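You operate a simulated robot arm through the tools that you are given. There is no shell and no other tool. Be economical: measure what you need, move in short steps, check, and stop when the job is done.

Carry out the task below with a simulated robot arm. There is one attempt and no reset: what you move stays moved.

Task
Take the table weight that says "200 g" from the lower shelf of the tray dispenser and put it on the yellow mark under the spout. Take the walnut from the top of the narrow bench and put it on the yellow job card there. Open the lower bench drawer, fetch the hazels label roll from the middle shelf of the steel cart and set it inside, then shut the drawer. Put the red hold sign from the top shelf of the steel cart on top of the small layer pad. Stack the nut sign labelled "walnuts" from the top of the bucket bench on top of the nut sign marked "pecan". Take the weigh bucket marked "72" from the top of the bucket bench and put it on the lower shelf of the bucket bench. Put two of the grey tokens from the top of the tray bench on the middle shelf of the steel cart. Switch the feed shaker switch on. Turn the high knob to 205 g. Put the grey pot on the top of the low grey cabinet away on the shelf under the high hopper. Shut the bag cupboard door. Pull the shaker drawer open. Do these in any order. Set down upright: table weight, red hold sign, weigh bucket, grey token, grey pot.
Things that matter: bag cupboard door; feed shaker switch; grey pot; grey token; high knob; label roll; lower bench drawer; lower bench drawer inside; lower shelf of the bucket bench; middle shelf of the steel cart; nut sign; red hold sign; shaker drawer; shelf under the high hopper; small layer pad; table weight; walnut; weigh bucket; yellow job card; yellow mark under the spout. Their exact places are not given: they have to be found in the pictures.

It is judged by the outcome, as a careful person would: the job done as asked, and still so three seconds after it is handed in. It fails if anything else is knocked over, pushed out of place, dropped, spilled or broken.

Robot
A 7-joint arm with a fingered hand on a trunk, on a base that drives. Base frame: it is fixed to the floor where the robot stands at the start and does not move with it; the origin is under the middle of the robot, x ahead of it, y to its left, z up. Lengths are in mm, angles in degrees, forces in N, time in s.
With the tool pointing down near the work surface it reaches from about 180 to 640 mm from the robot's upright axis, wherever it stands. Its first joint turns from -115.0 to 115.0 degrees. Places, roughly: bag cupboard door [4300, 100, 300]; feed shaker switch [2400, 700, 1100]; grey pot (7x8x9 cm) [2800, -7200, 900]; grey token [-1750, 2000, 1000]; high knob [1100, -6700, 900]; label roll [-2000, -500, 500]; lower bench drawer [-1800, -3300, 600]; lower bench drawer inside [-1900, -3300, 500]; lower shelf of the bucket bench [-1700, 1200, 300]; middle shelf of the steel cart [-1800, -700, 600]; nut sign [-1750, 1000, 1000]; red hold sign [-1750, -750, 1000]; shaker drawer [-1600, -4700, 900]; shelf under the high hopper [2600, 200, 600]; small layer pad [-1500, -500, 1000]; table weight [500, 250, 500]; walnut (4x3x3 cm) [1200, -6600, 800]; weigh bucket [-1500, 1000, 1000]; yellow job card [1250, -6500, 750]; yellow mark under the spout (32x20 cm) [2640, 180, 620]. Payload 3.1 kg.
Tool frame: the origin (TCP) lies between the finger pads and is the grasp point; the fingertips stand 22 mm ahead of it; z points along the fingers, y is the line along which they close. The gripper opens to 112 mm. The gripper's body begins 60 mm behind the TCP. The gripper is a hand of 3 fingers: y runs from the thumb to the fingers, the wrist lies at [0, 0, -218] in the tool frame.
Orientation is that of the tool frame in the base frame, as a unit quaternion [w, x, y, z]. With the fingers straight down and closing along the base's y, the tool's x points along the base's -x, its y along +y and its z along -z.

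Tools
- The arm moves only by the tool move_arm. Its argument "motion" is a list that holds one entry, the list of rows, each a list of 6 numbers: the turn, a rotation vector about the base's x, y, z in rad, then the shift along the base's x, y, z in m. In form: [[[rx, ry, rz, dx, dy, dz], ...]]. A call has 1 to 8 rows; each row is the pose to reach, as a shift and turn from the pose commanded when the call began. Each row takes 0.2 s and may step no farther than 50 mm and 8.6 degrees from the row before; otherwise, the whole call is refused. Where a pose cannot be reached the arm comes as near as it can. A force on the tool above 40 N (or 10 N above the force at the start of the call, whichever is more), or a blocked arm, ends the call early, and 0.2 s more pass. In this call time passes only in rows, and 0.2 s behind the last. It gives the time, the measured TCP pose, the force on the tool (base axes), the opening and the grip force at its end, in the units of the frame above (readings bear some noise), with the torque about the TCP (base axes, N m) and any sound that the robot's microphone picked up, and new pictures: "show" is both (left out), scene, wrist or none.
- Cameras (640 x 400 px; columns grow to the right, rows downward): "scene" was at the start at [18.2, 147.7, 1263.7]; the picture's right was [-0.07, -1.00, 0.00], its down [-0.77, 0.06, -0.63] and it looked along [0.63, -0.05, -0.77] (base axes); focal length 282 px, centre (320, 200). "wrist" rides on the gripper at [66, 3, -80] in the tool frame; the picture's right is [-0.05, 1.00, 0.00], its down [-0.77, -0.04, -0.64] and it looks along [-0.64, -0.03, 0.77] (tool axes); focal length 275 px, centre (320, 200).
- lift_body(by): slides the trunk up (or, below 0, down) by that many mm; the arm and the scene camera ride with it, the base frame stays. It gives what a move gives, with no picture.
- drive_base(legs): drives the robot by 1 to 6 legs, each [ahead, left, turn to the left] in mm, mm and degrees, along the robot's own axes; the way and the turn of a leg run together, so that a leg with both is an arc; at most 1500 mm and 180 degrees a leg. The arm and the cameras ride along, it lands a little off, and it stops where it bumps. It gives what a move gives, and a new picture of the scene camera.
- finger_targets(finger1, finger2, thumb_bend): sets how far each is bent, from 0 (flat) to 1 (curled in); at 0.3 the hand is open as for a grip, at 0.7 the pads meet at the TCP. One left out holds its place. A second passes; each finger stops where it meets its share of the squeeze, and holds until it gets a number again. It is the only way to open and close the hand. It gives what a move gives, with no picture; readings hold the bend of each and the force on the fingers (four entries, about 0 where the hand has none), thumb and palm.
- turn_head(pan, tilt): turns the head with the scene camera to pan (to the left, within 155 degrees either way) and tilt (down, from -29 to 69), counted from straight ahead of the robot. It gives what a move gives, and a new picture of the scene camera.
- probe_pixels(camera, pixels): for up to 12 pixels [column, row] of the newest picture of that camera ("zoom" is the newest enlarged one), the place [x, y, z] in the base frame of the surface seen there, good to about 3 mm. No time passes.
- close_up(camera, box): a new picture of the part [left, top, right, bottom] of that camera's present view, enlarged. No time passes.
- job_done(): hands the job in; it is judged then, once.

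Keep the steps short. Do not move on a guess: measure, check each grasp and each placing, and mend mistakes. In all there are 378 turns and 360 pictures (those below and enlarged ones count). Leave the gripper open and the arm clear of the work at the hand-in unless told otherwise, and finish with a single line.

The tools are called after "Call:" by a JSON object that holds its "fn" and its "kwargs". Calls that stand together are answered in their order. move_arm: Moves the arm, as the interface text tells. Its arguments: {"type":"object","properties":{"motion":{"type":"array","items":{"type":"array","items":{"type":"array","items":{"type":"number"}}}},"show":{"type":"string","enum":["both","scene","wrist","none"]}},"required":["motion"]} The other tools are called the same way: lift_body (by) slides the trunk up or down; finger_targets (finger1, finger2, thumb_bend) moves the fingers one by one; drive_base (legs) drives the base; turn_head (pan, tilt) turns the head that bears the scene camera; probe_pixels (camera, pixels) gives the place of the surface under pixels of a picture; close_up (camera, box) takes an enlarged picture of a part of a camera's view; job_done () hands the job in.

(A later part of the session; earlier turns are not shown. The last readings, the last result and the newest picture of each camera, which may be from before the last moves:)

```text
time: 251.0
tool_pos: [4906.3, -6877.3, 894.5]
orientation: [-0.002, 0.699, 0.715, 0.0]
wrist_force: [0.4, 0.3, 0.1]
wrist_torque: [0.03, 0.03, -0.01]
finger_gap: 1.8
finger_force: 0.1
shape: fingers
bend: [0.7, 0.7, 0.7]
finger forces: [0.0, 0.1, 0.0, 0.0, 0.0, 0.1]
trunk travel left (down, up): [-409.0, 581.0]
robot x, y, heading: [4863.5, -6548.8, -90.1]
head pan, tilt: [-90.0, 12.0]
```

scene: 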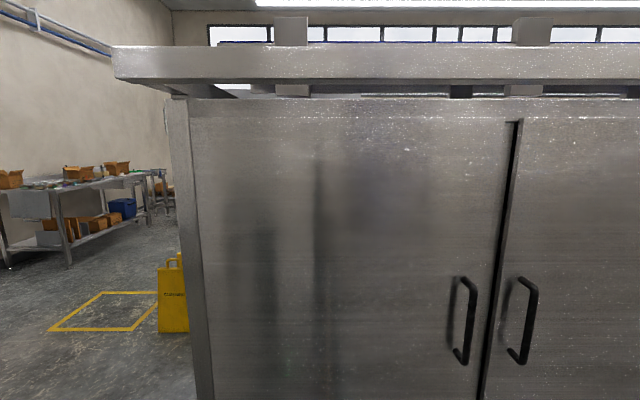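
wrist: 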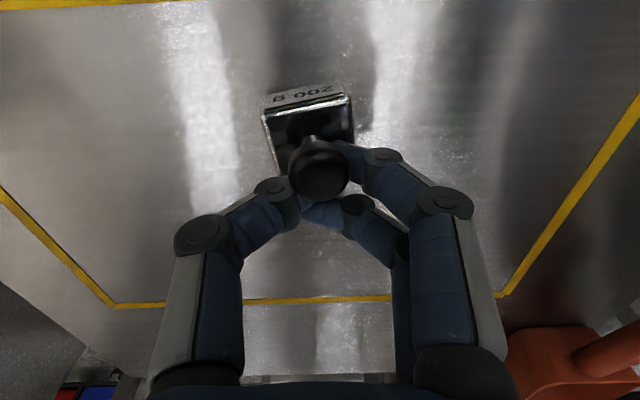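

Call:
{"fn": "drive_base", "kwargs": {"legs": [[450, 0, 0], [0, 0, -90]]}}

Call:
{"fn": "turn_head", "kwargs": {"pan": -5, "tilt": 15}}

Call:
{"fn": "probe_pixels", "kwargs": {"camera": "scene", "pixels": [[320, 200], [320, 260], [250, 260], [400, 260], [200, 240]]}}

```text
time: 257.5
tool_pos: [4532.0, -7043.5, 894.4]
orientation: [-0.002, 1.0, 0.017, 0.002]
wrist_force: [-0.1, 0.1, 0.5]
wrist_torque: [0.0, 0.03, 0.0]
finger_gap: 1.9
finger_force: 0.1
shape: fingers
bend: [0.7, 0.7, 0.7]
finger forces: [0.0, 0.0, 0.0, 0.0, 0.0, 0.0]
trunk travel left (down, up): [-409.0, 581.0]
robot x, y, heading: [4858.0, -6994.8, -179.6]
head pan, tilt: [-90.0, 12.0]
```

scene: 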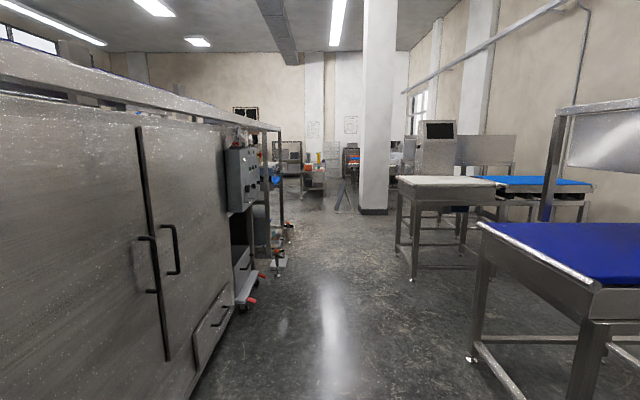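

```text
time: 259.1
tool_pos: [4531.8, -7041.0, 895.6]
orientation: [-0.002, 1.0, 0.017, 0.001]
wrist_force: [-0.3, 1.0, -0.7]
wrist_torque: [-0.02, -0.03, -0.03]
finger_gap: 2.0
finger_force: 0.0
shape: fingers
bend: [0.7, 0.7, 0.7]
finger forces: [0.1, 0.0, 0.0, 0.0, 0.1, 0.0]
trunk travel left (down, up): [-409.0, 581.0]
robot x, y, heading: [4861.3, -6996.1, -179.9]
head pan, tilt: [-5.0, 15.0]
```

scene: 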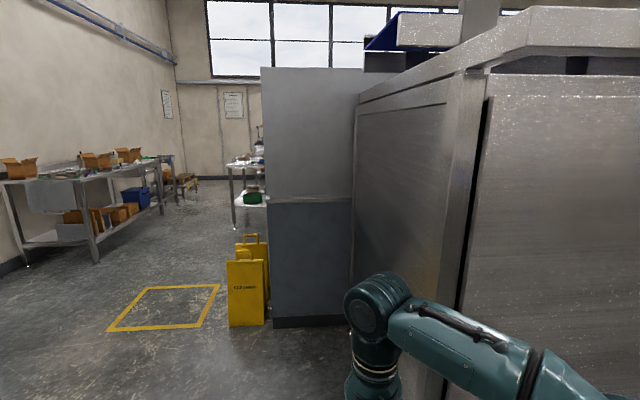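

```text
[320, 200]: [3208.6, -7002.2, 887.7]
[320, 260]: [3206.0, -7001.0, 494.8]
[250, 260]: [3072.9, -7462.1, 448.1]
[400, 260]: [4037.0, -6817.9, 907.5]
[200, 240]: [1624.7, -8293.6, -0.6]
```

The passage runs left of the grey panel. Shift left (−y) and advance.

Call:
{"fn": "drive_base", "kwargs": {"legs": [[0, 980, 0], [1500, 0, 0], [500, 0, 0]]}}

Call:
{"fn": "turn_head", "kwargs": {"pan": -70, "tilt": 25}}

Call:
{"fn": "turn_head", "kwargs": {"pan": -20, "tilt": 20}}

```text
time: 273.6
tool_pos: [2558.4, -7997.2, 893.9]
orientation: [-0.001, 1.0, 0.011, 0.0]
wrist_force: [0.2, -0.4, -0.2]
wrist_torque: [-0.02, 0.0, 0.01]
finger_gap: 2.0
finger_force: 0.2
shape: fingers
bend: [0.7, 0.7, 0.7]
finger forces: [0.0, 0.0, 0.0, 0.0, 0.1, 0.0]
trunk travel left (down, up): [-409.0, 581.0]
robot x, y, heading: [2885.1, -7951.2, 179.7]
head pan, tilt: [-5.0, 15.0]
```

scene: 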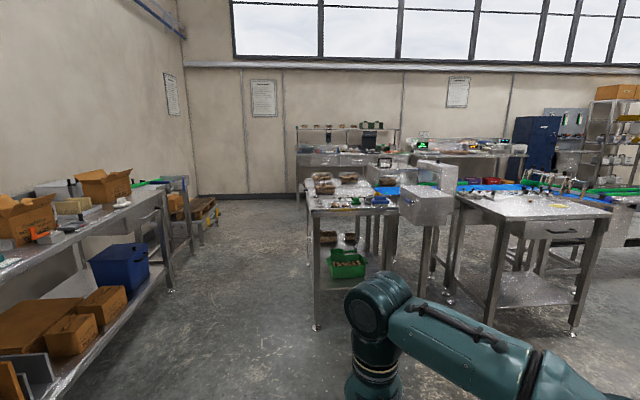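

```text
time: 274.9
tool_pos: [2559.0, -7996.1, 894.0]
orientation: [-0.002, 1.0, 0.012, 0.001]
wrist_force: [0.5, -0.7, 1.0]
wrist_torque: [0.04, 0.02, -0.06]
finger_gap: 1.9
finger_force: 0.0
shape: fingers
bend: [0.7, 0.7, 0.7]
finger forces: [0.0, 0.0, 0.0, 0.1, 0.0, 0.0]
trunk travel left (down, up): [-409.0, 581.0]
robot x, y, heading: [2885.7, -7955.1, 179.7]
head pan, tilt: [-70.0, 25.0]
```

scene: 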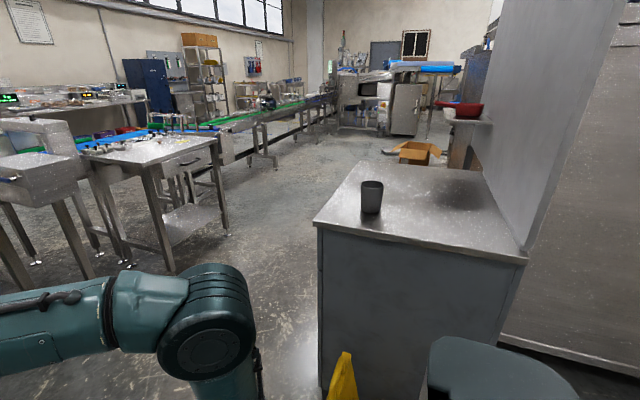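

```text
time: 276.1
tool_pos: [2557.2, -7996.1, 893.7]
orientation: [-0.002, 1.0, 0.012, 0.001]
wrist_force: [-0.7, -0.6, -0.8]
wrist_torque: [0.03, 0.03, -0.01]
finger_gap: 2.0
finger_force: 0.1
shape: fingers
bend: [0.7, 0.7, 0.7]
finger forces: [0.0, 0.0, 0.0, 0.1, 0.0, 0.0]
trunk travel left (down, up): [-409.0, 581.0]
robot x, y, heading: [2885.4, -7954.7, 179.6]
head pan, tilt: [-20.0, 20.0]
```

scene: 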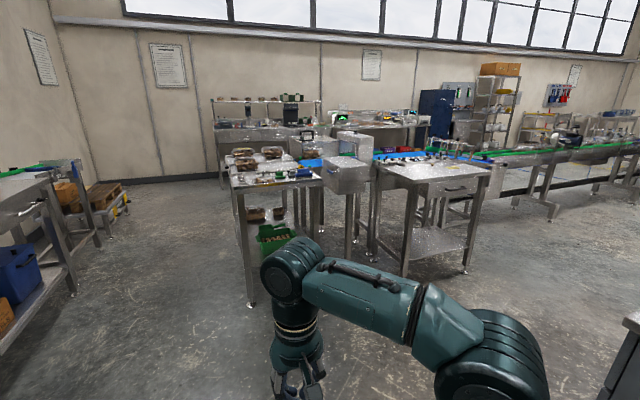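

Grey pot found on the cabinet. First the narrow bench with knob and walnut; zoom there.

Call:
{"fn": "close_up", "kwargs": {"camera": "scene", "box": [220, 120, 540, 290]}}

Call:
{"fn": "probe_pixels", "kwargs": {"camera": "scene", "pixels": [[345, 170], [440, 180], [420, 175], [270, 175], [250, 300], [465, 270], [404, 270], [350, 150]]}}

```text
2.00 times, centred on (380, 205) of scene
```

zoom: 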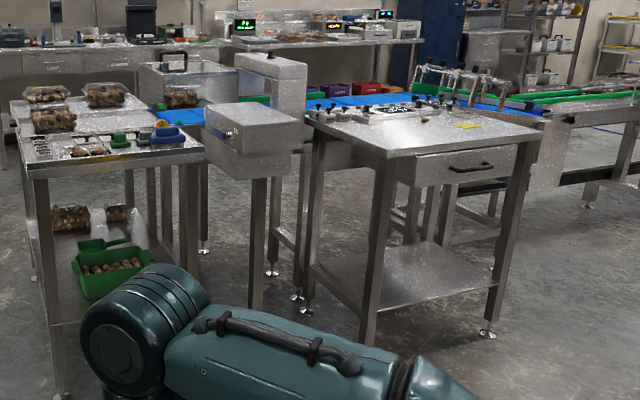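

```text
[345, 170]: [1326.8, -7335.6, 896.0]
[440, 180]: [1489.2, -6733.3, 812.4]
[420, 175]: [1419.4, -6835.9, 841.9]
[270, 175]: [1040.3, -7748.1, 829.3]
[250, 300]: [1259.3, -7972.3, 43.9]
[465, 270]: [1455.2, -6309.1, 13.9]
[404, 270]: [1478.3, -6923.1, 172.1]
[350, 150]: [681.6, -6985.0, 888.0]
```

Call:
{"fn": "drive_base", "kwargs": {"legs": [[900, 0, 0], [0, -1300, 0]]}}

Call:
{"fn": "turn_head", "kwargs": {"pan": 5, "tilt": 40}}

```text
time: 287.1
tool_pos: [1670.5, -6679.8, 894.0]
orientation: [-0.002, 1.0, -0.001, 0.002]
wrist_force: [-0.5, 0.4, 0.9]
wrist_torque: [0.02, 0.0, 0.01]
finger_gap: 2.0
finger_force: 0.1
shape: fingers
bend: [0.7, 0.7, 0.7]
finger forces: [0.1, 0.0, 0.1, 0.0, 0.0, 0.0]
trunk travel left (down, up): [-409.0, 581.0]
robot x, y, heading: [1999.2, -6642.8, 178.3]
head pan, tilt: [-20.0, 20.0]
```

scene: 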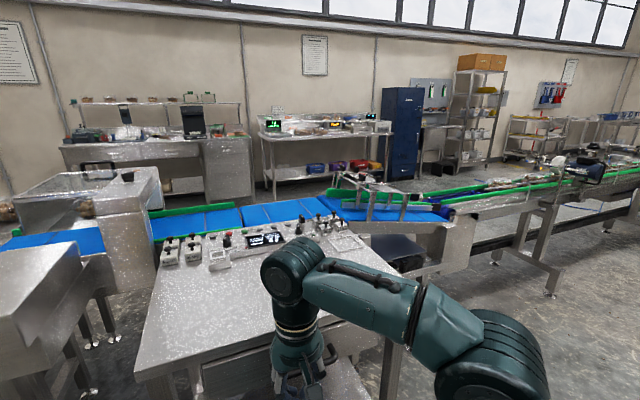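

```text
time: 288.0
tool_pos: [1669.2, -6679.4, 894.9]
orientation: [-0.002, 1.0, -0.002, 0.0]
wrist_force: [-0.4, 0.5, -0.4]
wrist_torque: [0.03, -0.03, -0.02]
finger_gap: 2.0
finger_force: 0.0
shape: fingers
bend: [0.7, 0.7, 0.7]
finger forces: [0.0, 0.0, 0.0, 0.0, 0.0, 0.0]
trunk travel left (down, up): [-409.0, 581.0]
robot x, y, heading: [2000.0, -6640.8, 178.3]
head pan, tilt: [5.0, 40.0]
```

scene: 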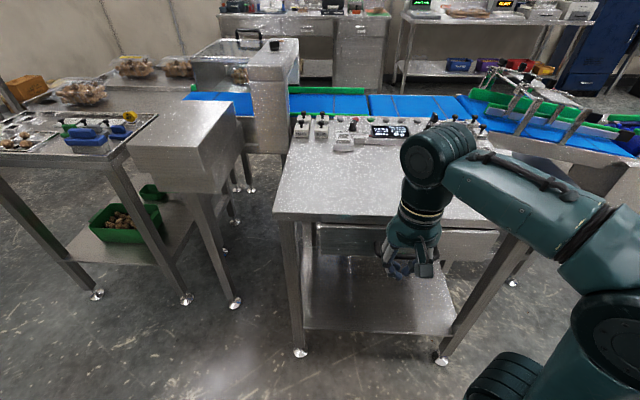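

Call:
{"fn": "lift_body", "kwargs": {"by": 250}}

Call:
{"fn": "drive_base", "kwargs": {"legs": [[0, 250, 1.7]]}}

Call:
{"fn": "turn_head", "kwargs": {"pan": -25, "tilt": 45}}

Call:
{"fn": "close_up", "kwargs": {"camera": "scene", "box": [180, 20, 480, 210]}}

```text
time: 290.6
tool_pos: [1670.4, -6678.8, 1142.9]
orientation: [-0.002, 1.0, -0.001, 0.001]
wrist_force: [0.0, 0.1, 0.1]
wrist_torque: [-0.01, 0.0, 0.0]
finger_gap: 1.9
finger_force: 0.0
shape: fingers
bend: [0.7, 0.7, 0.7]
finger forces: [0.1, 0.0, 0.0, 0.1, 0.0, 0.0]
trunk travel left (down, up): [-659.0, 331.0]
robot x, y, heading: [2001.5, -6642.3, 178.3]
head pan, tilt: [5.0, 40.0]
```

```text
time: 292.4
tool_pos: [1667.4, -6943.8, 1143.7]
orientation: [-0.002, 1.0, 0.015, 0.0]
wrist_force: [0.7, -0.7, -0.1]
wrist_torque: [-0.01, 0.03, -0.01]
finger_gap: 1.8
finger_force: 0.2
shape: fingers
bend: [0.7, 0.7, 0.7]
finger forces: [0.0, 0.0, 0.0, 0.0, 0.0, 0.1]
trunk travel left (down, up): [-659.0, 331.0]
robot x, y, heading: [1998.3, -6894.8, -179.7]
head pan, tilt: [5.0, 40.0]
```

scene: 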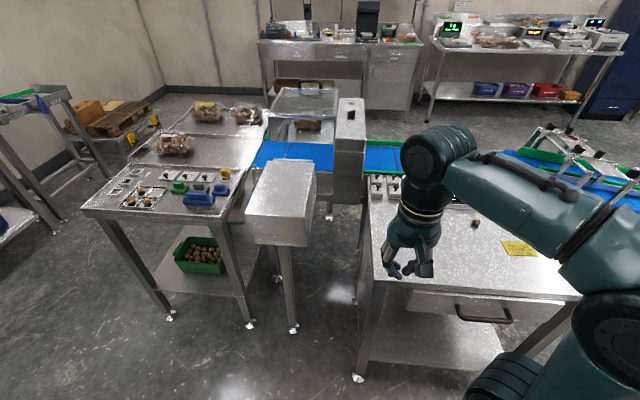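

```text
time: 293.3
tool_pos: [1667.7, -6943.6, 1144.2]
orientation: [-0.002, 1.0, 0.015, 0.002]
wrist_force: [-0.4, -1.0, -0.4]
wrist_torque: [-0.02, -0.01, 0.0]
finger_gap: 1.8
finger_force: 0.0
shape: fingers
bend: [0.7, 0.7, 0.7]
finger forces: [0.0, 0.1, 0.0, 0.1, 0.1, 0.0]
trunk travel left (down, up): [-659.0, 331.0]
robot x, y, heading: [1998.1, -6892.4, -179.7]
head pan, tilt: [-25.0, 45.0]
```

scene: 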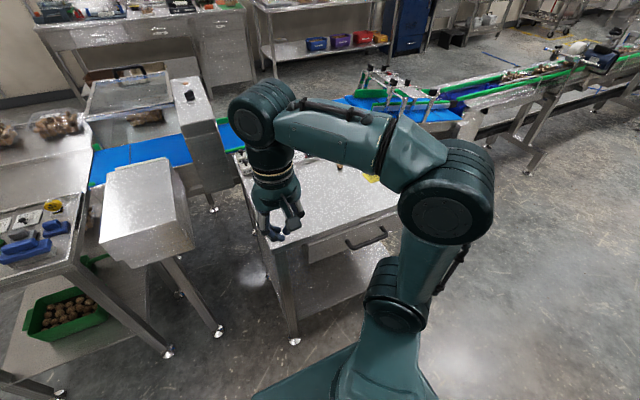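

```text
2.11 times, centred on (330, 115) of scene
```

zoom: 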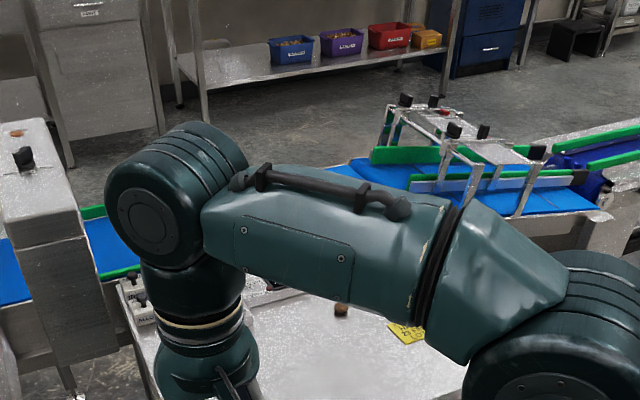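

Arm blocks the view; go to the right end of the bench so the head looks past the arm's left.

Call:
{"fn": "drive_base", "kwargs": {"legs": [[0, -480, 0]]}}

Call:
{"fn": "turn_head", "kwargs": {"pan": 18, "tilt": 45}}

Call:
{"fn": "close_up", "kwargs": {"camera": "scene", "box": [180, 70, 480, 260]}}

```text
time: 296.2
tool_pos: [1665.8, -6468.2, 1143.8]
orientation: [-0.001, 1.0, 0.018, 0.0]
wrist_force: [-0.1, -0.4, -1.1]
wrist_torque: [-0.04, 0.04, -0.02]
finger_gap: 1.9
finger_force: 0.2
shape: fingers
bend: [0.7, 0.7, 0.7]
finger forces: [0.0, 0.0, 0.0, 0.0, 0.0, 0.1]
trunk travel left (down, up): [-659.0, 331.0]
robot x, y, heading: [1994.8, -6418.0, -179.6]
head pan, tilt: [-25.0, 45.0]
```

scene: 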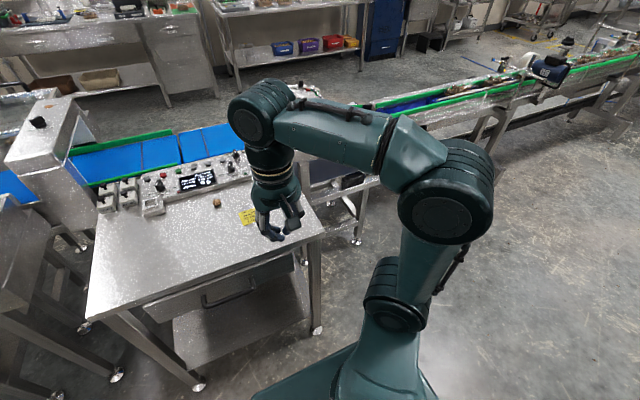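

```text
time: 297.3
tool_pos: [1665.2, -6469.1, 1144.9]
orientation: [-0.002, 1.0, 0.017, 0.001]
wrist_force: [-0.7, -1.2, -0.1]
wrist_torque: [0.02, -0.02, -0.01]
finger_gap: 2.0
finger_force: 0.1
shape: fingers
bend: [0.7, 0.7, 0.7]
finger forces: [0.0, 0.0, 0.0, 0.0, 0.1, 0.0]
trunk travel left (down, up): [-659.0, 331.0]
robot x, y, heading: [1997.4, -6418.6, -179.6]
head pan, tilt: [18.0, 45.0]
```

scene: 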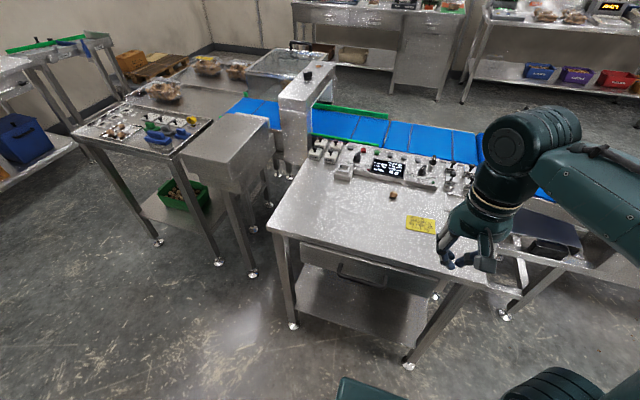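

```text
2.11 times, centred on (330, 165) of scene
```

zoom: 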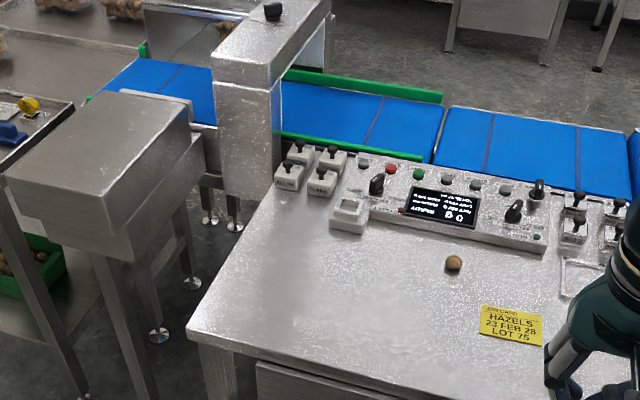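

Call:
{"fn": "close_up", "kwargs": {"camera": "scene", "box": [320, 140, 460, 230]}}

Call:
{"fn": "probe_pixels", "kwargs": {"camera": "zoom", "pixels": [[332, 255], [390, 380], [480, 400], [430, 375], [465, 395], [400, 345], [120, 70], [440, 130]]}}

```text
4.44 times, centred on (390, 185) of scene
```

zoom: 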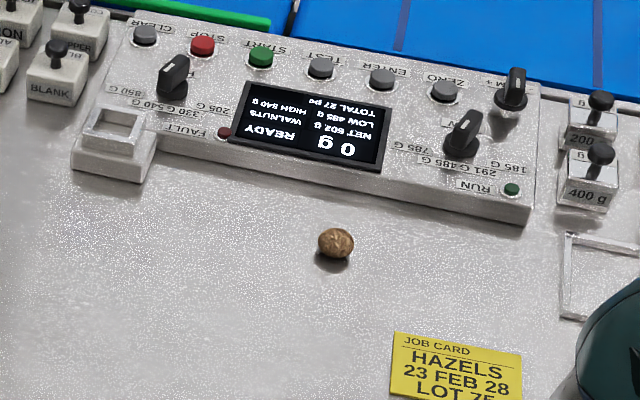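

```text
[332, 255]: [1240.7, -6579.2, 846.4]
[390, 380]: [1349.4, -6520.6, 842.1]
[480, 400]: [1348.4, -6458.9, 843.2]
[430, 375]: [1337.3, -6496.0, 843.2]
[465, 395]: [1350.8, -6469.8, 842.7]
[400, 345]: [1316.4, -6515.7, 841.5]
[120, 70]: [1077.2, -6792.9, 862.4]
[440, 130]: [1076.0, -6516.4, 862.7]
```

Call:
{"fn": "close_up", "kwargs": {"camera": "scene", "box": [336, 145, 384, 175]}}

Call:
{"fn": "probe_pixels", "kwargs": {"camera": "zoom", "pixels": [[245, 185], [295, 125], [235, 230], [60, 220], [200, 260], [390, 290], [500, 270], [330, 160]]}}

```text
13.33 times, centred on (360, 160) of scene
```

zoom: 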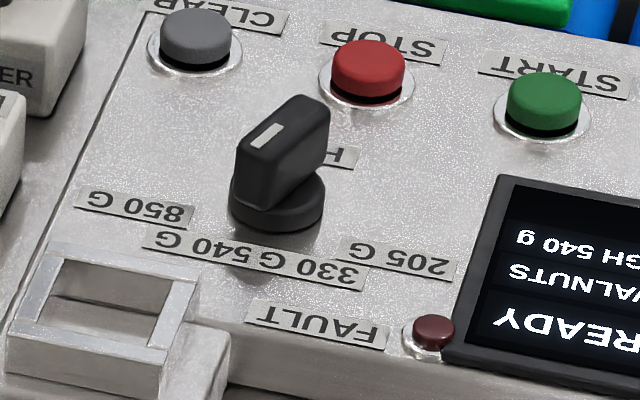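

```text
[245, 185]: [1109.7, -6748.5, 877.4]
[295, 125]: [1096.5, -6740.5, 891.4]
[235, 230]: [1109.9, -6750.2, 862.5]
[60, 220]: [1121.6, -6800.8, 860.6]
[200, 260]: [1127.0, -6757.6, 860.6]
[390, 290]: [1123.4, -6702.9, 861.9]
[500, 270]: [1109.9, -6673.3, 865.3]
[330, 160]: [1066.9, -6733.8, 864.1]
```

HIGH is the left knob, pointer at 540 G; I need it at 205 G: about 103° anticlockwise (seen from above). Reach is the question: I measure how far my base sticks out.

Call:
{"fn": "turn_head", "kwargs": {"pan": 0, "tilt": 69}}

Call:
{"fn": "probe_pixels", "kwargs": {"camera": "scene", "pixels": [[320, 390], [320, 330], [320, 300], [400, 330], [200, 390], [300, 200], [280, 250]]}}

```text
time: 298.1
tool_pos: [1665.7, -6469.4, 1144.8]
orientation: [-0.002, 1.0, 0.017, 0.001]
wrist_force: [0.0, 0.0, -0.3]
wrist_torque: [0.0, 0.03, 0.01]
finger_gap: 1.6
finger_force: 0.0
shape: fingers
bend: [0.7, 0.7, 0.7]
finger forces: [0.0, 0.0, 0.0, 0.0, 0.0, 0.1]
trunk travel left (down, up): [-659.0, 331.0]
robot x, y, heading: [1997.3, -6421.4, -179.8]
head pan, tilt: [0.0, 68.8]
```

scene: 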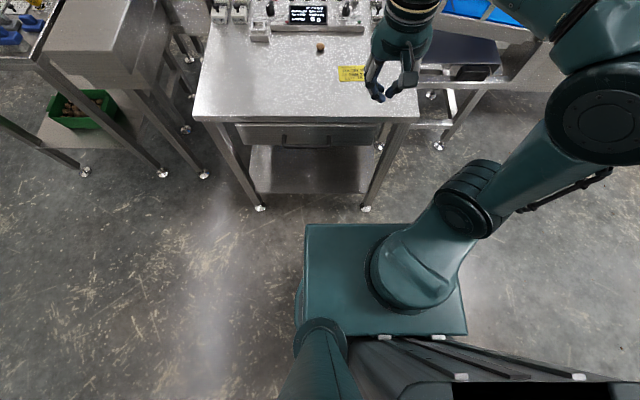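

```text
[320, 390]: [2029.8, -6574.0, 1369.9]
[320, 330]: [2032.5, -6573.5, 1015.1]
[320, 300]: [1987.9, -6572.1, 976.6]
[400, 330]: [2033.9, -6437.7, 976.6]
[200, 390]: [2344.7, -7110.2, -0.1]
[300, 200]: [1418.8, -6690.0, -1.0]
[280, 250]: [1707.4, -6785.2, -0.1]
```

Call:
{"fn": "drive_base", "kwargs": {"legs": [[0, 240, 0], [190, 0, 0]]}}

Call:
{"fn": "turn_head", "kwargs": {"pan": 10, "tilt": 60}}

```text
time: 301.1
tool_pos: [1478.0, -6712.2, 1144.2]
orientation: [-0.001, 1.0, 0.019, 0.0]
wrist_force: [-0.4, 0.2, -0.9]
wrist_torque: [-0.02, 0.0, 0.0]
finger_gap: 2.0
finger_force: 0.1
shape: fingers
bend: [0.7, 0.7, 0.7]
finger forces: [0.0, 0.0, 0.0, 0.0, 0.1, 0.1]
trunk travel left (down, up): [-659.0, 331.0]
robot x, y, heading: [1808.2, -6659.6, -179.1]
head pan, tilt: [0.0, 68.8]
```

scene: 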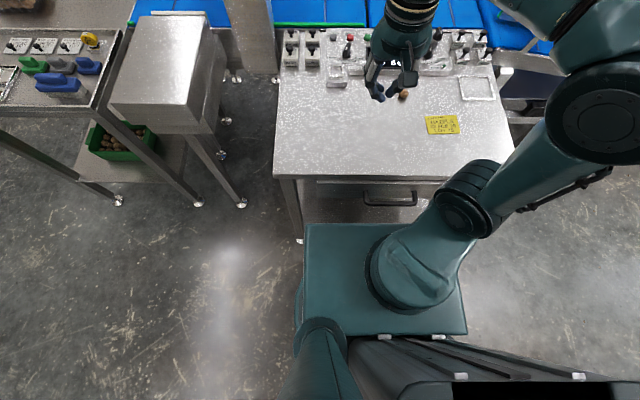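

```text
time: 301.8
tool_pos: [1480.4, -6711.7, 1145.0]
orientation: [-0.002, 1.0, 0.019, 0.001]
wrist_force: [-0.1, -0.1, -0.2]
wrist_torque: [-0.01, 0.0, 0.01]
finger_gap: 2.1
finger_force: 0.0
shape: fingers
bend: [0.7, 0.7, 0.7]
finger forces: [0.1, 0.0, 0.1, 0.0, 0.0, 0.0]
trunk travel left (down, up): [-659.0, 331.0]
robot x, y, heading: [1811.9, -6663.3, -179.5]
head pan, tilt: [10.0, 60.0]
```

scene: 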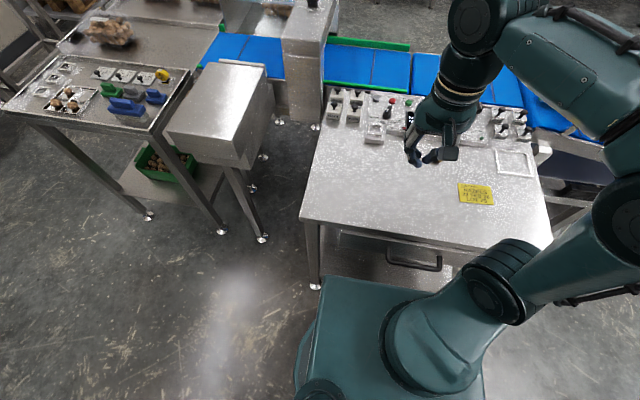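

Call:
{"fn": "finger_targets", "kwargs": {"finger1": 0.42, "finger2": 0.42, "thumb_bend": 0.42}}

Call:
{"fn": "move_arm", "kwargs": {"motion": [[[0, 0, 0, -0.04, 0.022, 0], [0, 0, 0, -0.08, 0.044, 0], [0, 0, 0, -0.12, 0.066, 0], [0, 0, 0, -0.16, 0.088, 0], [0, 0, 0, -0.2, 0.11, 0], [0, 0, 0, -0.24, 0.133, 0]]], "show": "none"}}

Call:
{"fn": "lift_body", "kwargs": {"by": -200}}

Call:
{"fn": "close_up", "kwargs": {"camera": "wrist", "box": [0, 0, 640, 400]}}

```text
time: 302.8
tool_pos: [1479.5, -6711.4, 1143.3]
orientation: [-0.002, 1.0, 0.019, 0.001]
wrist_force: [0.0, -0.9, 0.4]
wrist_torque: [0.0, 0.01, -0.03]
finger_gap: 77.5
finger_force: 0.0
shape: fingers
bend: [0.42, 0.42, 0.42]
finger forces: [0.1, 0.0, 0.1, 0.0, 0.1, 0.1]
trunk travel left (down, up): [-659.0, 331.0]
robot x, y, heading: [1811.2, -6662.4, -179.2]
head pan, tilt: [10.0, 60.0]
```

```text
time: 304.2
tool_pos: [1240.8, -6580.9, 1141.6]
orientation: [-0.002, 1.0, 0.021, 0.004]
wrist_force: [-0.5, -0.6, 0.4]
wrist_torque: [0.01, -0.01, -0.04]
finger_gap: 77.9
finger_force: 0.0
shape: fingers
bend: [0.42, 0.42, 0.42]
finger forces: [0.1, 0.0, 0.0, 0.1, 0.0, 0.0]
out of reach, approached as far as the arm can: row 6
trunk travel left (down, up): [-659.0, 331.0]
robot x, y, heading: [1807.2, -6662.2, -179.3]
head pan, tilt: [10.0, 60.0]
```

```text
time: 306.4
tool_pos: [1244.6, -6578.6, 942.8]
orientation: [-0.002, 1.0, 0.019, 0.0]
wrist_force: [0.2, 0.4, 0.1]
wrist_torque: [-0.01, -0.01, 0.01]
finger_gap: 77.5
finger_force: 0.1
shape: fingers
bend: [0.42, 0.42, 0.42]
finger forces: [0.0, 0.0, 0.0, 0.0, 0.0, 0.0]
trunk travel left (down, up): [-459.0, 531.0]
robot x, y, heading: [1805.8, -6663.4, -179.7]
head pan, tilt: [10.0, 60.0]
```

```text
1.00 times, centred on (320, 200) of wrist (not enlarged: the box is as wide or as high as the picture)
```

zoom: 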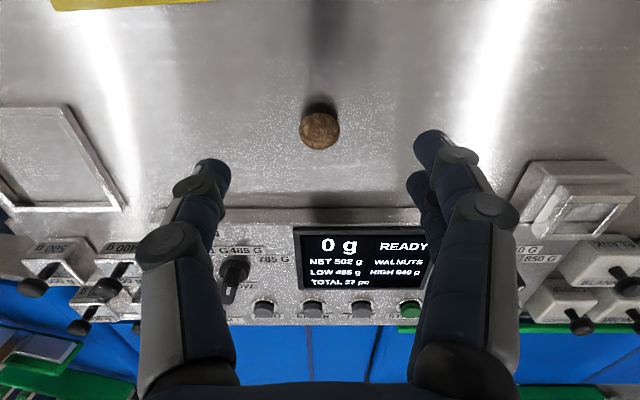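

Call:
{"fn": "lift_body", "kwargs": {"by": -76}}

Call:
{"fn": "finger_targets", "kwargs": {"finger1": 0.75, "finger2": 0.75, "thumb_bend": 0.75}}

Call:
{"fn": "close_up", "kwargs": {"camera": "wrist", "box": [0, 0, 640, 400]}}

```text
time: 307.5
tool_pos: [1245.2, -6580.2, 867.5]
orientation: [-0.002, 1.0, 0.019, 0.0]
wrist_force: [-0.8, 0.6, 1.0]
wrist_torque: [0.0, 0.04, 0.02]
finger_gap: 77.5
finger_force: 0.0
shape: fingers
bend: [0.42, 0.42, 0.42]
finger forces: [0.1, 0.1, 0.1, 0.1, 0.1, 0.0]
trunk travel left (down, up): [-383.0, 607.0]
robot x, y, heading: [1810.8, -6661.9, -179.5]
head pan, tilt: [10.0, 60.0]
```

```text
time: 308.5
tool_pos: [1244.1, -6580.0, 866.8]
orientation: [-0.002, 1.0, 0.019, 0.0]
wrist_force: [0.3, 0.5, 0.7]
wrist_torque: [-0.03, -0.03, -0.02]
finger_gap: 0.1
finger_force: 0.1
shape: fingers
bend: [0.74, 0.74, 0.73]
finger forces: [0.0, 0.0, 0.0, 0.1, 0.0, 0.1]
trunk travel left (down, up): [-383.0, 607.0]
robot x, y, heading: [1806.5, -6661.4, -179.4]
head pan, tilt: [10.0, 60.0]
```

```text
1.00 times, centred on (320, 200) of wrist (not enlarged: the box is as wide or as high as the picture)
```

zoom: 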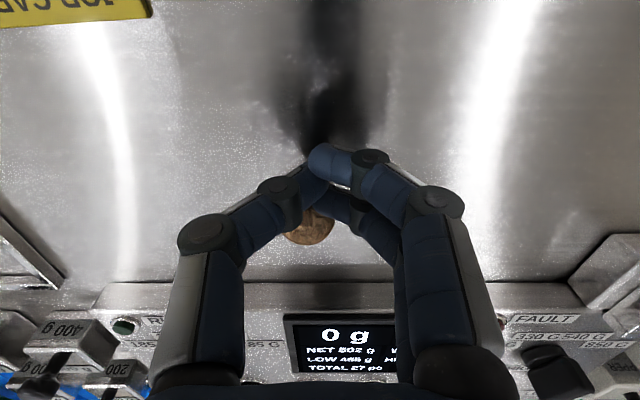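

The walnut slipped to the far side. Open and re-measure.

Call:
{"fn": "finger_targets", "kwargs": {"finger1": 0.42, "finger2": 0.42, "thumb_bend": 0.42}}

Call:
{"fn": "close_up", "kwargs": {"camera": "wrist", "box": [160, 100, 480, 300]}}

Call:
{"fn": "probe_pixels", "kwargs": {"camera": "zoom", "pixels": [[305, 245], [305, 225], [280, 245], [330, 245], [305, 270]]}}

```text
time: 309.5
tool_pos: [1243.8, -6578.6, 867.0]
orientation: [-0.002, 1.0, 0.019, 0.001]
wrist_force: [0.2, 0.1, 0.4]
wrist_torque: [0.03, 0.02, -0.01]
finger_gap: 77.5
finger_force: 0.0
shape: fingers
bend: [0.42, 0.42, 0.42]
finger forces: [0.0, 0.1, 0.0, 0.1, 0.1, 0.0]
trunk travel left (down, up): [-383.0, 607.0]
robot x, y, heading: [1811.9, -6663.7, -179.5]
head pan, tilt: [10.0, 60.0]
```

```text
2.00 times, centred on (320, 200) of wrist
```

zoom: 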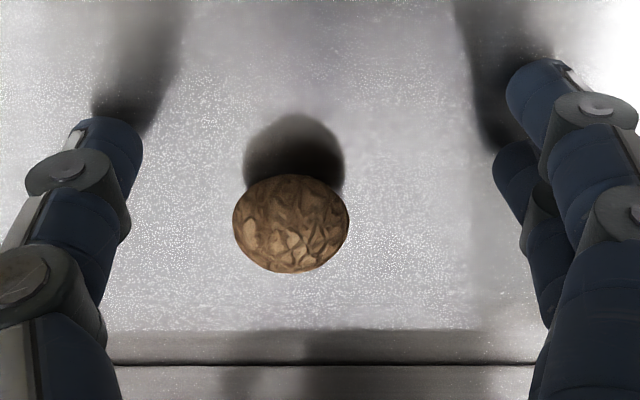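

```text
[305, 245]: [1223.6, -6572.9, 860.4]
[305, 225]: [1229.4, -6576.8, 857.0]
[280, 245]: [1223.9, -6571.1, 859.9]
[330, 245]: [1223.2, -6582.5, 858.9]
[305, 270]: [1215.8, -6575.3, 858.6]
```

Call:
{"fn": "move_arm", "kwargs": {"motion": [[[0, 0, 0, -0.027, 0.003, 0.0]]], "show": "none"}}

Call:
{"fn": "finger_targets", "kwargs": {"finger1": 0.75, "finger2": 0.75, "thumb_bend": 0.75}}

Call:
{"fn": "close_up", "kwargs": {"camera": "wrist", "box": [0, 0, 640, 400]}}

```text
time: 309.9
tool_pos: [1242.4, -6577.6, 866.4]
orientation: [-0.001, 1.0, 0.019, 0.0]
wrist_force: [-0.4, 0.3, -0.5]
wrist_torque: [0.01, -0.01, -0.02]
finger_gap: 77.4
finger_force: 0.1
shape: fingers
bend: [0.42, 0.42, 0.42]
finger forces: [0.0, 0.0, 0.0, 0.1, 0.0, 0.0]
out of reach, approached as far as the arm can: row 1
trunk travel left (down, up): [-383.0, 607.0]
robot x, y, heading: [1805.2, -6664.0, -179.4]
head pan, tilt: [10.0, 60.0]
```

```text
time: 310.9
tool_pos: [1242.5, -6576.9, 866.7]
orientation: [-0.002, 1.0, 0.02, 0.001]
wrist_force: [0.6, 0.5, -0.3]
wrist_torque: [-0.02, 0.02, -0.02]
finger_gap: 0.0
finger_force: 0.0
shape: fingers
bend: [0.74, 0.74, 0.73]
finger forces: [0.0, 0.0, 0.0, 0.0, 0.1, 0.1]
trunk travel left (down, up): [-383.0, 607.0]
robot x, y, heading: [1809.9, -6662.4, -179.5]
head pan, tilt: [10.0, 60.0]
```

```text
1.00 times, centred on (320, 200) of wrist (not enlarged: the box is as wide or as high as the picture)
```

zoom: 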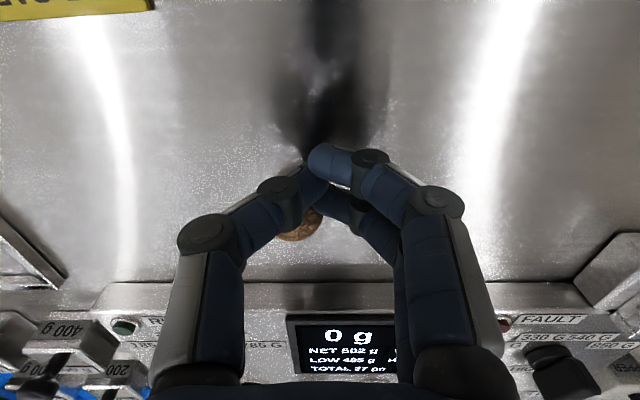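

Out of reach in this posture; raising the trunk and lowering the arm gives more reach. Open, raise, and re-approach.

Call:
{"fn": "finger_targets", "kwargs": {"finger1": 0.42, "finger2": 0.42, "thumb_bend": 0.42}}

Call:
{"fn": "lift_body", "kwargs": {"by": 260}}

Call:
{"fn": "move_arm", "kwargs": {"motion": [[[0, 0, 0, 0, 0, -0.048], [0, 0, 0, 0, 0, -0.096], [0, 0, 0, -0.005, 0.002, -0.144], [0, 0, 0, -0.015, 0.002, -0.19], [0, 0, 0, -0.027, 0.003, -0.22]]], "show": "wrist"}}

```text
time: 311.9
tool_pos: [1241.5, -6578.1, 866.9]
orientation: [-0.001, 1.0, 0.018, 0.001]
wrist_force: [0.4, -0.5, -0.1]
wrist_torque: [-0.02, 0.01, -0.01]
finger_gap: 77.4
finger_force: 0.2
shape: fingers
bend: [0.42, 0.42, 0.42]
finger forces: [0.0, 0.0, 0.0, 0.0, 0.0, 0.0]
trunk travel left (down, up): [-383.0, 607.0]
robot x, y, heading: [1808.1, -6660.5, -179.4]
head pan, tilt: [10.0, 60.0]
```

```text
time: 314.6
tool_pos: [1241.6, -6577.0, 1126.2]
orientation: [-0.003, 1.0, 0.019, 0.001]
wrist_force: [0.7, 0.0, 0.2]
wrist_torque: [-0.01, 0.06, 0.0]
finger_gap: 77.4
finger_force: 0.0
shape: fingers
bend: [0.42, 0.42, 0.42]
finger forces: [0.0, 0.0, 0.0, 0.1, 0.1, 0.0]
trunk travel left (down, up): [-643.0, 347.0]
robot x, y, heading: [1808.8, -6662.9, -179.1]
head pan, tilt: [10.0, 60.0]
```

```text
time: 315.8
tool_pos: [1216.8, -6574.8, 904.0]
orientation: [-0.001, 1.0, 0.019, 0.0]
wrist_force: [-0.3, 0.8, -0.3]
wrist_torque: [0.02, 0.01, 0.0]
finger_gap: 77.6
finger_force: 0.2
shape: fingers
bend: [0.42, 0.42, 0.42]
finger forces: [0.1, 0.0, 0.0, 0.0, 0.0, 0.0]
trunk travel left (down, up): [-643.0, 347.0]
robot x, y, heading: [1806.0, -6661.9, -179.6]
head pan, tilt: [10.0, 60.0]
```

wrist: 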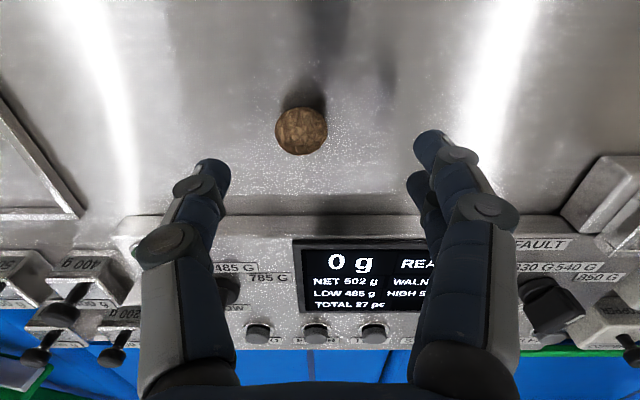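

Call:
{"fn": "probe_pixels", "kwargs": {"camera": "wrist", "pixels": [[301, 120], [301, 130], [301, 142], [285, 130], [318, 130]]}}

```text
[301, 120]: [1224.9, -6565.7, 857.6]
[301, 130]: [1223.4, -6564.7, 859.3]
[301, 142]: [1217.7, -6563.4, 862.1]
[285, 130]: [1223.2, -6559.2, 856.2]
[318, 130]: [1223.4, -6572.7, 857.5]
```

Call:
{"fn": "move_arm", "kwargs": {"motion": [[[0, 0, 0, -0.003, 0.009, -0.02], [0, 0, 0, -0.004, 0.009, -0.039]]], "show": "none"}}

Call:
{"fn": "finger_targets", "kwargs": {"finger1": 0.75, "finger2": 0.75, "thumb_bend": 0.75}}

Call:
{"fn": "close_up", "kwargs": {"camera": "wrist", "box": [160, 100, 480, 300]}}

```text
time: 316.4
tool_pos: [1213.4, -6566.9, 867.3]
orientation: [-0.001, 1.0, 0.019, 0.0]
wrist_force: [0.6, -0.1, -0.8]
wrist_torque: [0.0, -0.01, -0.01]
finger_gap: 77.6
finger_force: 0.1
shape: fingers
bend: [0.42, 0.42, 0.42]
finger forces: [0.0, 0.1, 0.0, 0.0, 0.0, 0.0]
trunk travel left (down, up): [-643.0, 347.0]
robot x, y, heading: [1813.0, -6660.2, -179.2]
head pan, tilt: [10.0, 60.0]
```

```text
time: 317.4
tool_pos: [1213.0, -6567.2, 868.8]
orientation: [-0.002, 1.0, 0.019, 0.001]
wrist_force: [-0.3, 0.3, 0.2]
wrist_torque: [0.01, -0.05, 0.0]
finger_gap: 0.0
finger_force: 0.1
shape: fingers
bend: [0.74, 0.74, 0.73]
finger forces: [0.0, 0.0, 0.0, 0.0, 0.0, 0.0]
trunk travel left (down, up): [-643.0, 347.0]
robot x, y, heading: [1807.7, -6659.3, -179.4]
head pan, tilt: [10.0, 60.0]
```

```text
2.00 times, centred on (320, 200) of wrist
```

zoom: 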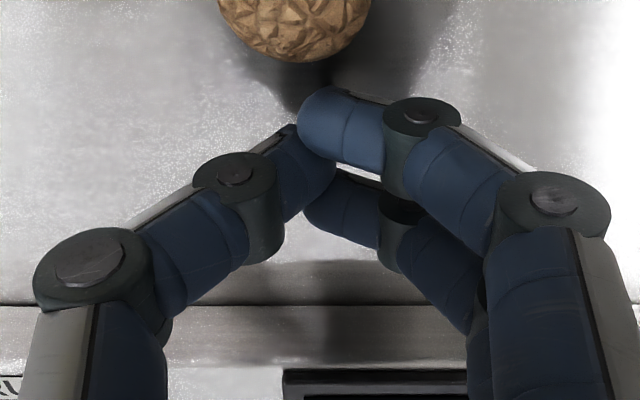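

Missed to the near side. Open, raise and re-measure with both cameras.

Call:
{"fn": "finger_targets", "kwargs": {"finger1": 0.42, "finger2": 0.42, "thumb_bend": 0.42}}

Call:
{"fn": "move_arm", "kwargs": {"motion": [[[0, 0, 0, 0.015, 0.0, 0.03], [0, 0, 0, 0.03, 0.0, 0.06]]], "show": "both"}}

```text
time: 318.4
tool_pos: [1212.8, -6567.3, 867.5]
orientation: [-0.002, 1.0, 0.019, 0.002]
wrist_force: [-0.6, 1.3, -0.1]
wrist_torque: [-0.01, -0.01, 0.0]
finger_gap: 77.1
finger_force: 0.0
shape: fingers
bend: [0.42, 0.42, 0.42]
finger forces: [0.1, 0.0, 0.0, 0.0, 0.1, 0.0]
trunk travel left (down, up): [-643.0, 347.0]
robot x, y, heading: [1810.7, -6659.5, -179.5]
head pan, tilt: [10.0, 60.0]
```

```text
time: 318.9
tool_pos: [1242.2, -6566.9, 926.9]
orientation: [-0.001, 1.0, 0.019, 0.001]
wrist_force: [0.8, -0.1, -0.1]
wrist_torque: [-0.02, -0.02, 0.01]
finger_gap: 77.2
finger_force: 0.0
shape: fingers
bend: [0.42, 0.42, 0.42]
finger forces: [0.1, 0.0, 0.0, 0.1, 0.1, 0.0]
trunk travel left (down, up): [-643.0, 347.0]
robot x, y, heading: [1806.7, -6665.2, -179.3]
head pan, tilt: [10.0, 60.0]
```

scene: 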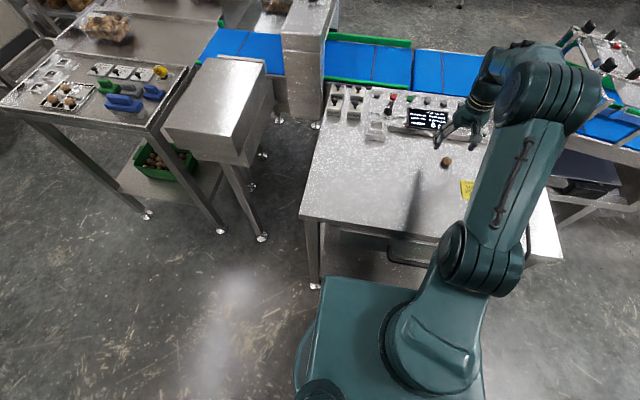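
wrist: 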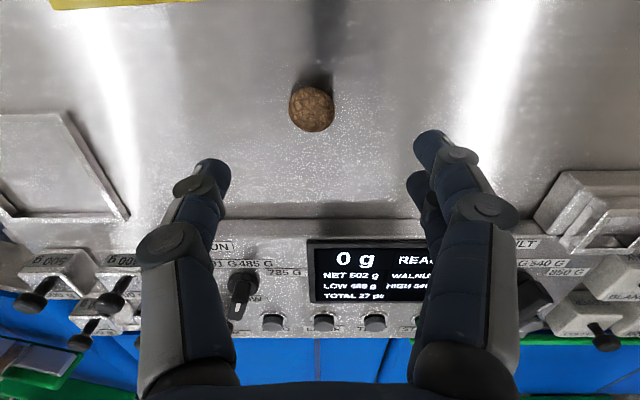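

Call:
{"fn": "probe_pixels", "kwargs": {"camera": "wrist", "pixels": [[311, 95], [311, 109], [311, 125], [295, 109], [328, 109], [311, 145]]}}

Call:
{"fn": "probe_pixels", "kwargs": {"camera": "scene", "pixels": [[446, 160], [446, 164], [442, 162], [450, 162], [446, 169]]}}

```text
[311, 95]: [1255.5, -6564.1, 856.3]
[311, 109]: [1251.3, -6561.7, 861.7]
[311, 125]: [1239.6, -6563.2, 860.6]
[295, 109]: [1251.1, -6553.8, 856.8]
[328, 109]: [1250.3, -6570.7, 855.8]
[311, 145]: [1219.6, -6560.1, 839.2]
```

```text
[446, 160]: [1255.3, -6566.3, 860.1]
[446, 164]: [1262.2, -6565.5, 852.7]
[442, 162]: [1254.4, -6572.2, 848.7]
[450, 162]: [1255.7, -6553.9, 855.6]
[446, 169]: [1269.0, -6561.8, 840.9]
```

Call:
{"fn": "move_arm", "kwargs": {"motion": [[[0, 0, 0, 0.005, 0.004, -0.03], [0, 0, 0, 0.005, 0.004, -0.063]]], "show": "wrist"}}

Call:
{"fn": "finger_targets", "kwargs": {"finger1": 0.55, "finger2": 0.55, "thumb_bend": 0.55}}

Call:
{"fn": "close_up", "kwargs": {"camera": "wrist", "box": [160, 100, 480, 300]}}

```text
time: 319.6
tool_pos: [1247.7, -6562.9, 865.5]
orientation: [-0.002, 1.0, 0.019, -0.001]
wrist_force: [-2.3, 1.3, 9.7]
wrist_torque: [-0.37, 0.02, -0.09]
finger_gap: 78.4
finger_force: 4.7
shape: fingers
bend: [0.42, 0.42, 0.42]
finger forces: [5.8, 2.9, 0.1, 0.1, 0.7, 0.1]
trunk travel left (down, up): [-643.0, 347.0]
robot x, y, heading: [1808.0, -6661.3, -179.1]
head pan, tilt: [10.0, 60.0]
```

wrist: 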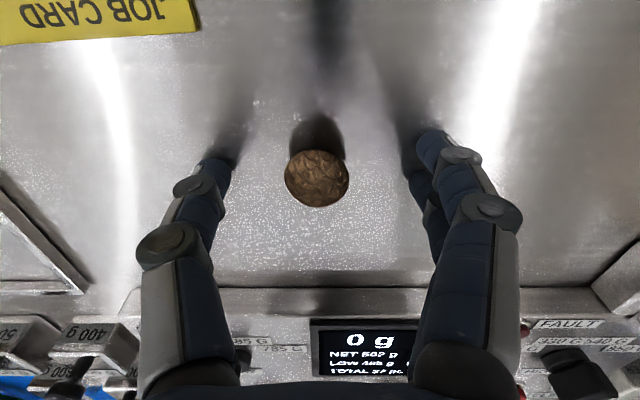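

```text
time: 320.6
tool_pos: [1249.2, -6565.7, 865.4]
orientation: [-0.003, 1.0, 0.019, -0.004]
wrist_force: [-10.5, -4.4, 39.2]
wrist_torque: [-0.89, 0.2, -0.16]
finger_gap: 54.3
finger_force: 19.0
shape: fingers
bend: [0.51, 0.51, 0.55]
finger forces: [15.0, 13.6, 0.0, 0.0, 10.2, 0.0]
trunk travel left (down, up): [-643.0, 347.0]
robot x, y, heading: [1807.6, -6660.9, -179.4]
head pan, tilt: [10.0, 60.0]
```

```text
2.00 times, centred on (320, 200) of wrist
```

zoom: 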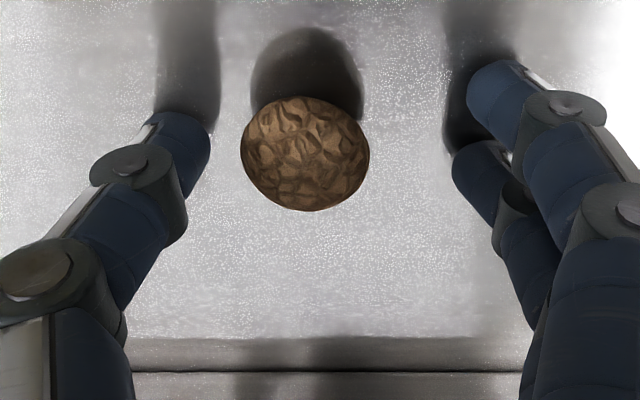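

Fingertips press the table; raise 9 mm, shift 3 mm and close.

Call:
{"fn": "move_arm", "kwargs": {"motion": [[[0, 0, 0, -0.003, 0.002, 0.009]]], "show": "none"}}

Call:
{"fn": "finger_targets", "kwargs": {"finger1": 0.75, "finger2": 0.75, "thumb_bend": 0.75}}

Call:
{"fn": "close_up", "kwargs": {"camera": "wrist", "box": [160, 100, 480, 300]}}

```text
time: 320.9
tool_pos: [1244.4, -6560.4, 869.8]
orientation: [-0.001, 1.0, 0.018, 0.004]
wrist_force: [-0.4, 0.2, -1.0]
wrist_torque: [-0.03, 0.0, 0.0]
finger_gap: 41.4
finger_force: 0.0
shape: fingers
bend: [0.55, 0.55, 0.55]
finger forces: [0.1, 0.0, 0.1, 0.0, 0.0, 0.0]
trunk travel left (down, up): [-643.0, 347.0]
robot x, y, heading: [1809.4, -6663.7, -179.1]
head pan, tilt: [10.0, 60.0]
```

```text
time: 321.9
tool_pos: [1242.9, -6561.7, 872.5]
orientation: [-0.001, 1.0, 0.019, 0.002]
wrist_force: [-0.1, -0.8, 0.7]
wrist_torque: [0.0, 0.02, -0.01]
finger_gap: 16.7
finger_force: 14.0
shape: fingers
bend: [0.71, 0.71, 0.66]
finger forces: [7.8, 7.7, 0.1, 0.0, 12.8, 0.0]
trunk travel left (down, up): [-643.0, 347.0]
robot x, y, heading: [1809.0, -6662.7, -179.3]
head pan, tilt: [10.0, 60.0]
```

```text
2.00 times, centred on (320, 200) of wrist
```

zoom: 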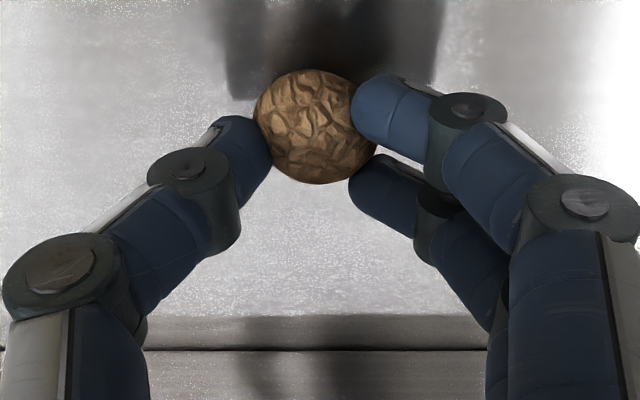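

Held by all three fingers. Lift, carry over the job card and check.

Call:
{"fn": "move_arm", "kwargs": {"motion": [[[0, 0, 0, 0, 0, 0.04], [0, 0, 0, 0.03, 0.025, 0.05], [0, 0, 0, 0.06, 0.05, 0.05], [0, 0, 0, 0.09, 0.065, 0.05], [0, 0, 0, 0.1, 0.075, 0.05]]], "show": "both"}}

```text
time: 323.1
tool_pos: [1340.4, -6485.0, 922.6]
orientation: [-0.002, 1.0, 0.02, 0.001]
wrist_force: [0.2, 0.1, -0.1]
wrist_torque: [-0.01, -0.06, 0.03]
finger_gap: 16.6
finger_force: 12.8
shape: fingers
bend: [0.71, 0.71, 0.66]
finger forces: [8.0, 7.0, 0.0, 0.0, 11.8, 0.0]
trunk travel left (down, up): [-643.0, 347.0]
robot x, y, heading: [1807.8, -6665.1, -179.5]
head pan, tilt: [10.0, 60.0]
```

scene: 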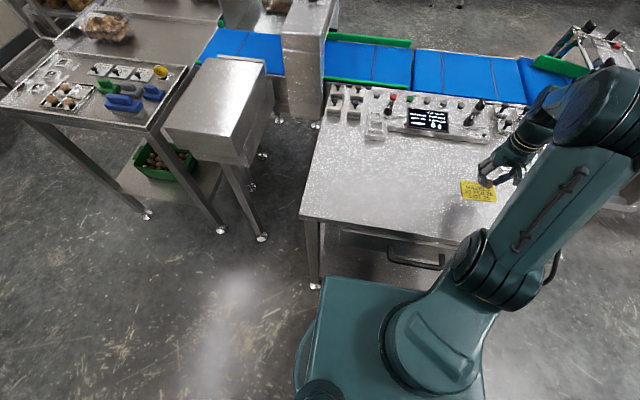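
wrist: 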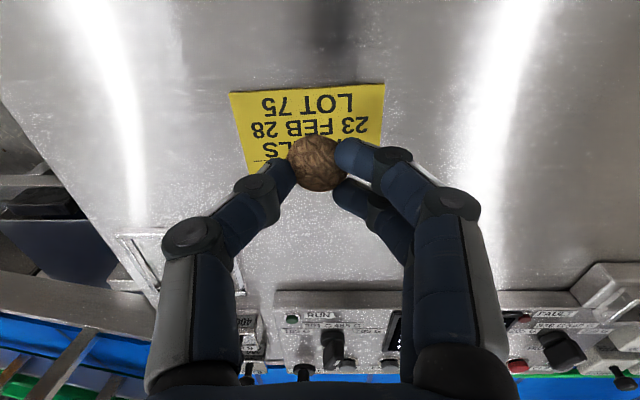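

Call:
{"fn": "probe_pixels", "kwargs": {"camera": "wrist", "pixels": [[235, 97], [380, 89], [250, 160], [310, 120]]}}

```text
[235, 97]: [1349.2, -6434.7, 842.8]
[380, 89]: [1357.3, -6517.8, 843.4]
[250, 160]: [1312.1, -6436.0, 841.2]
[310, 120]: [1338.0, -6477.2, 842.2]
```

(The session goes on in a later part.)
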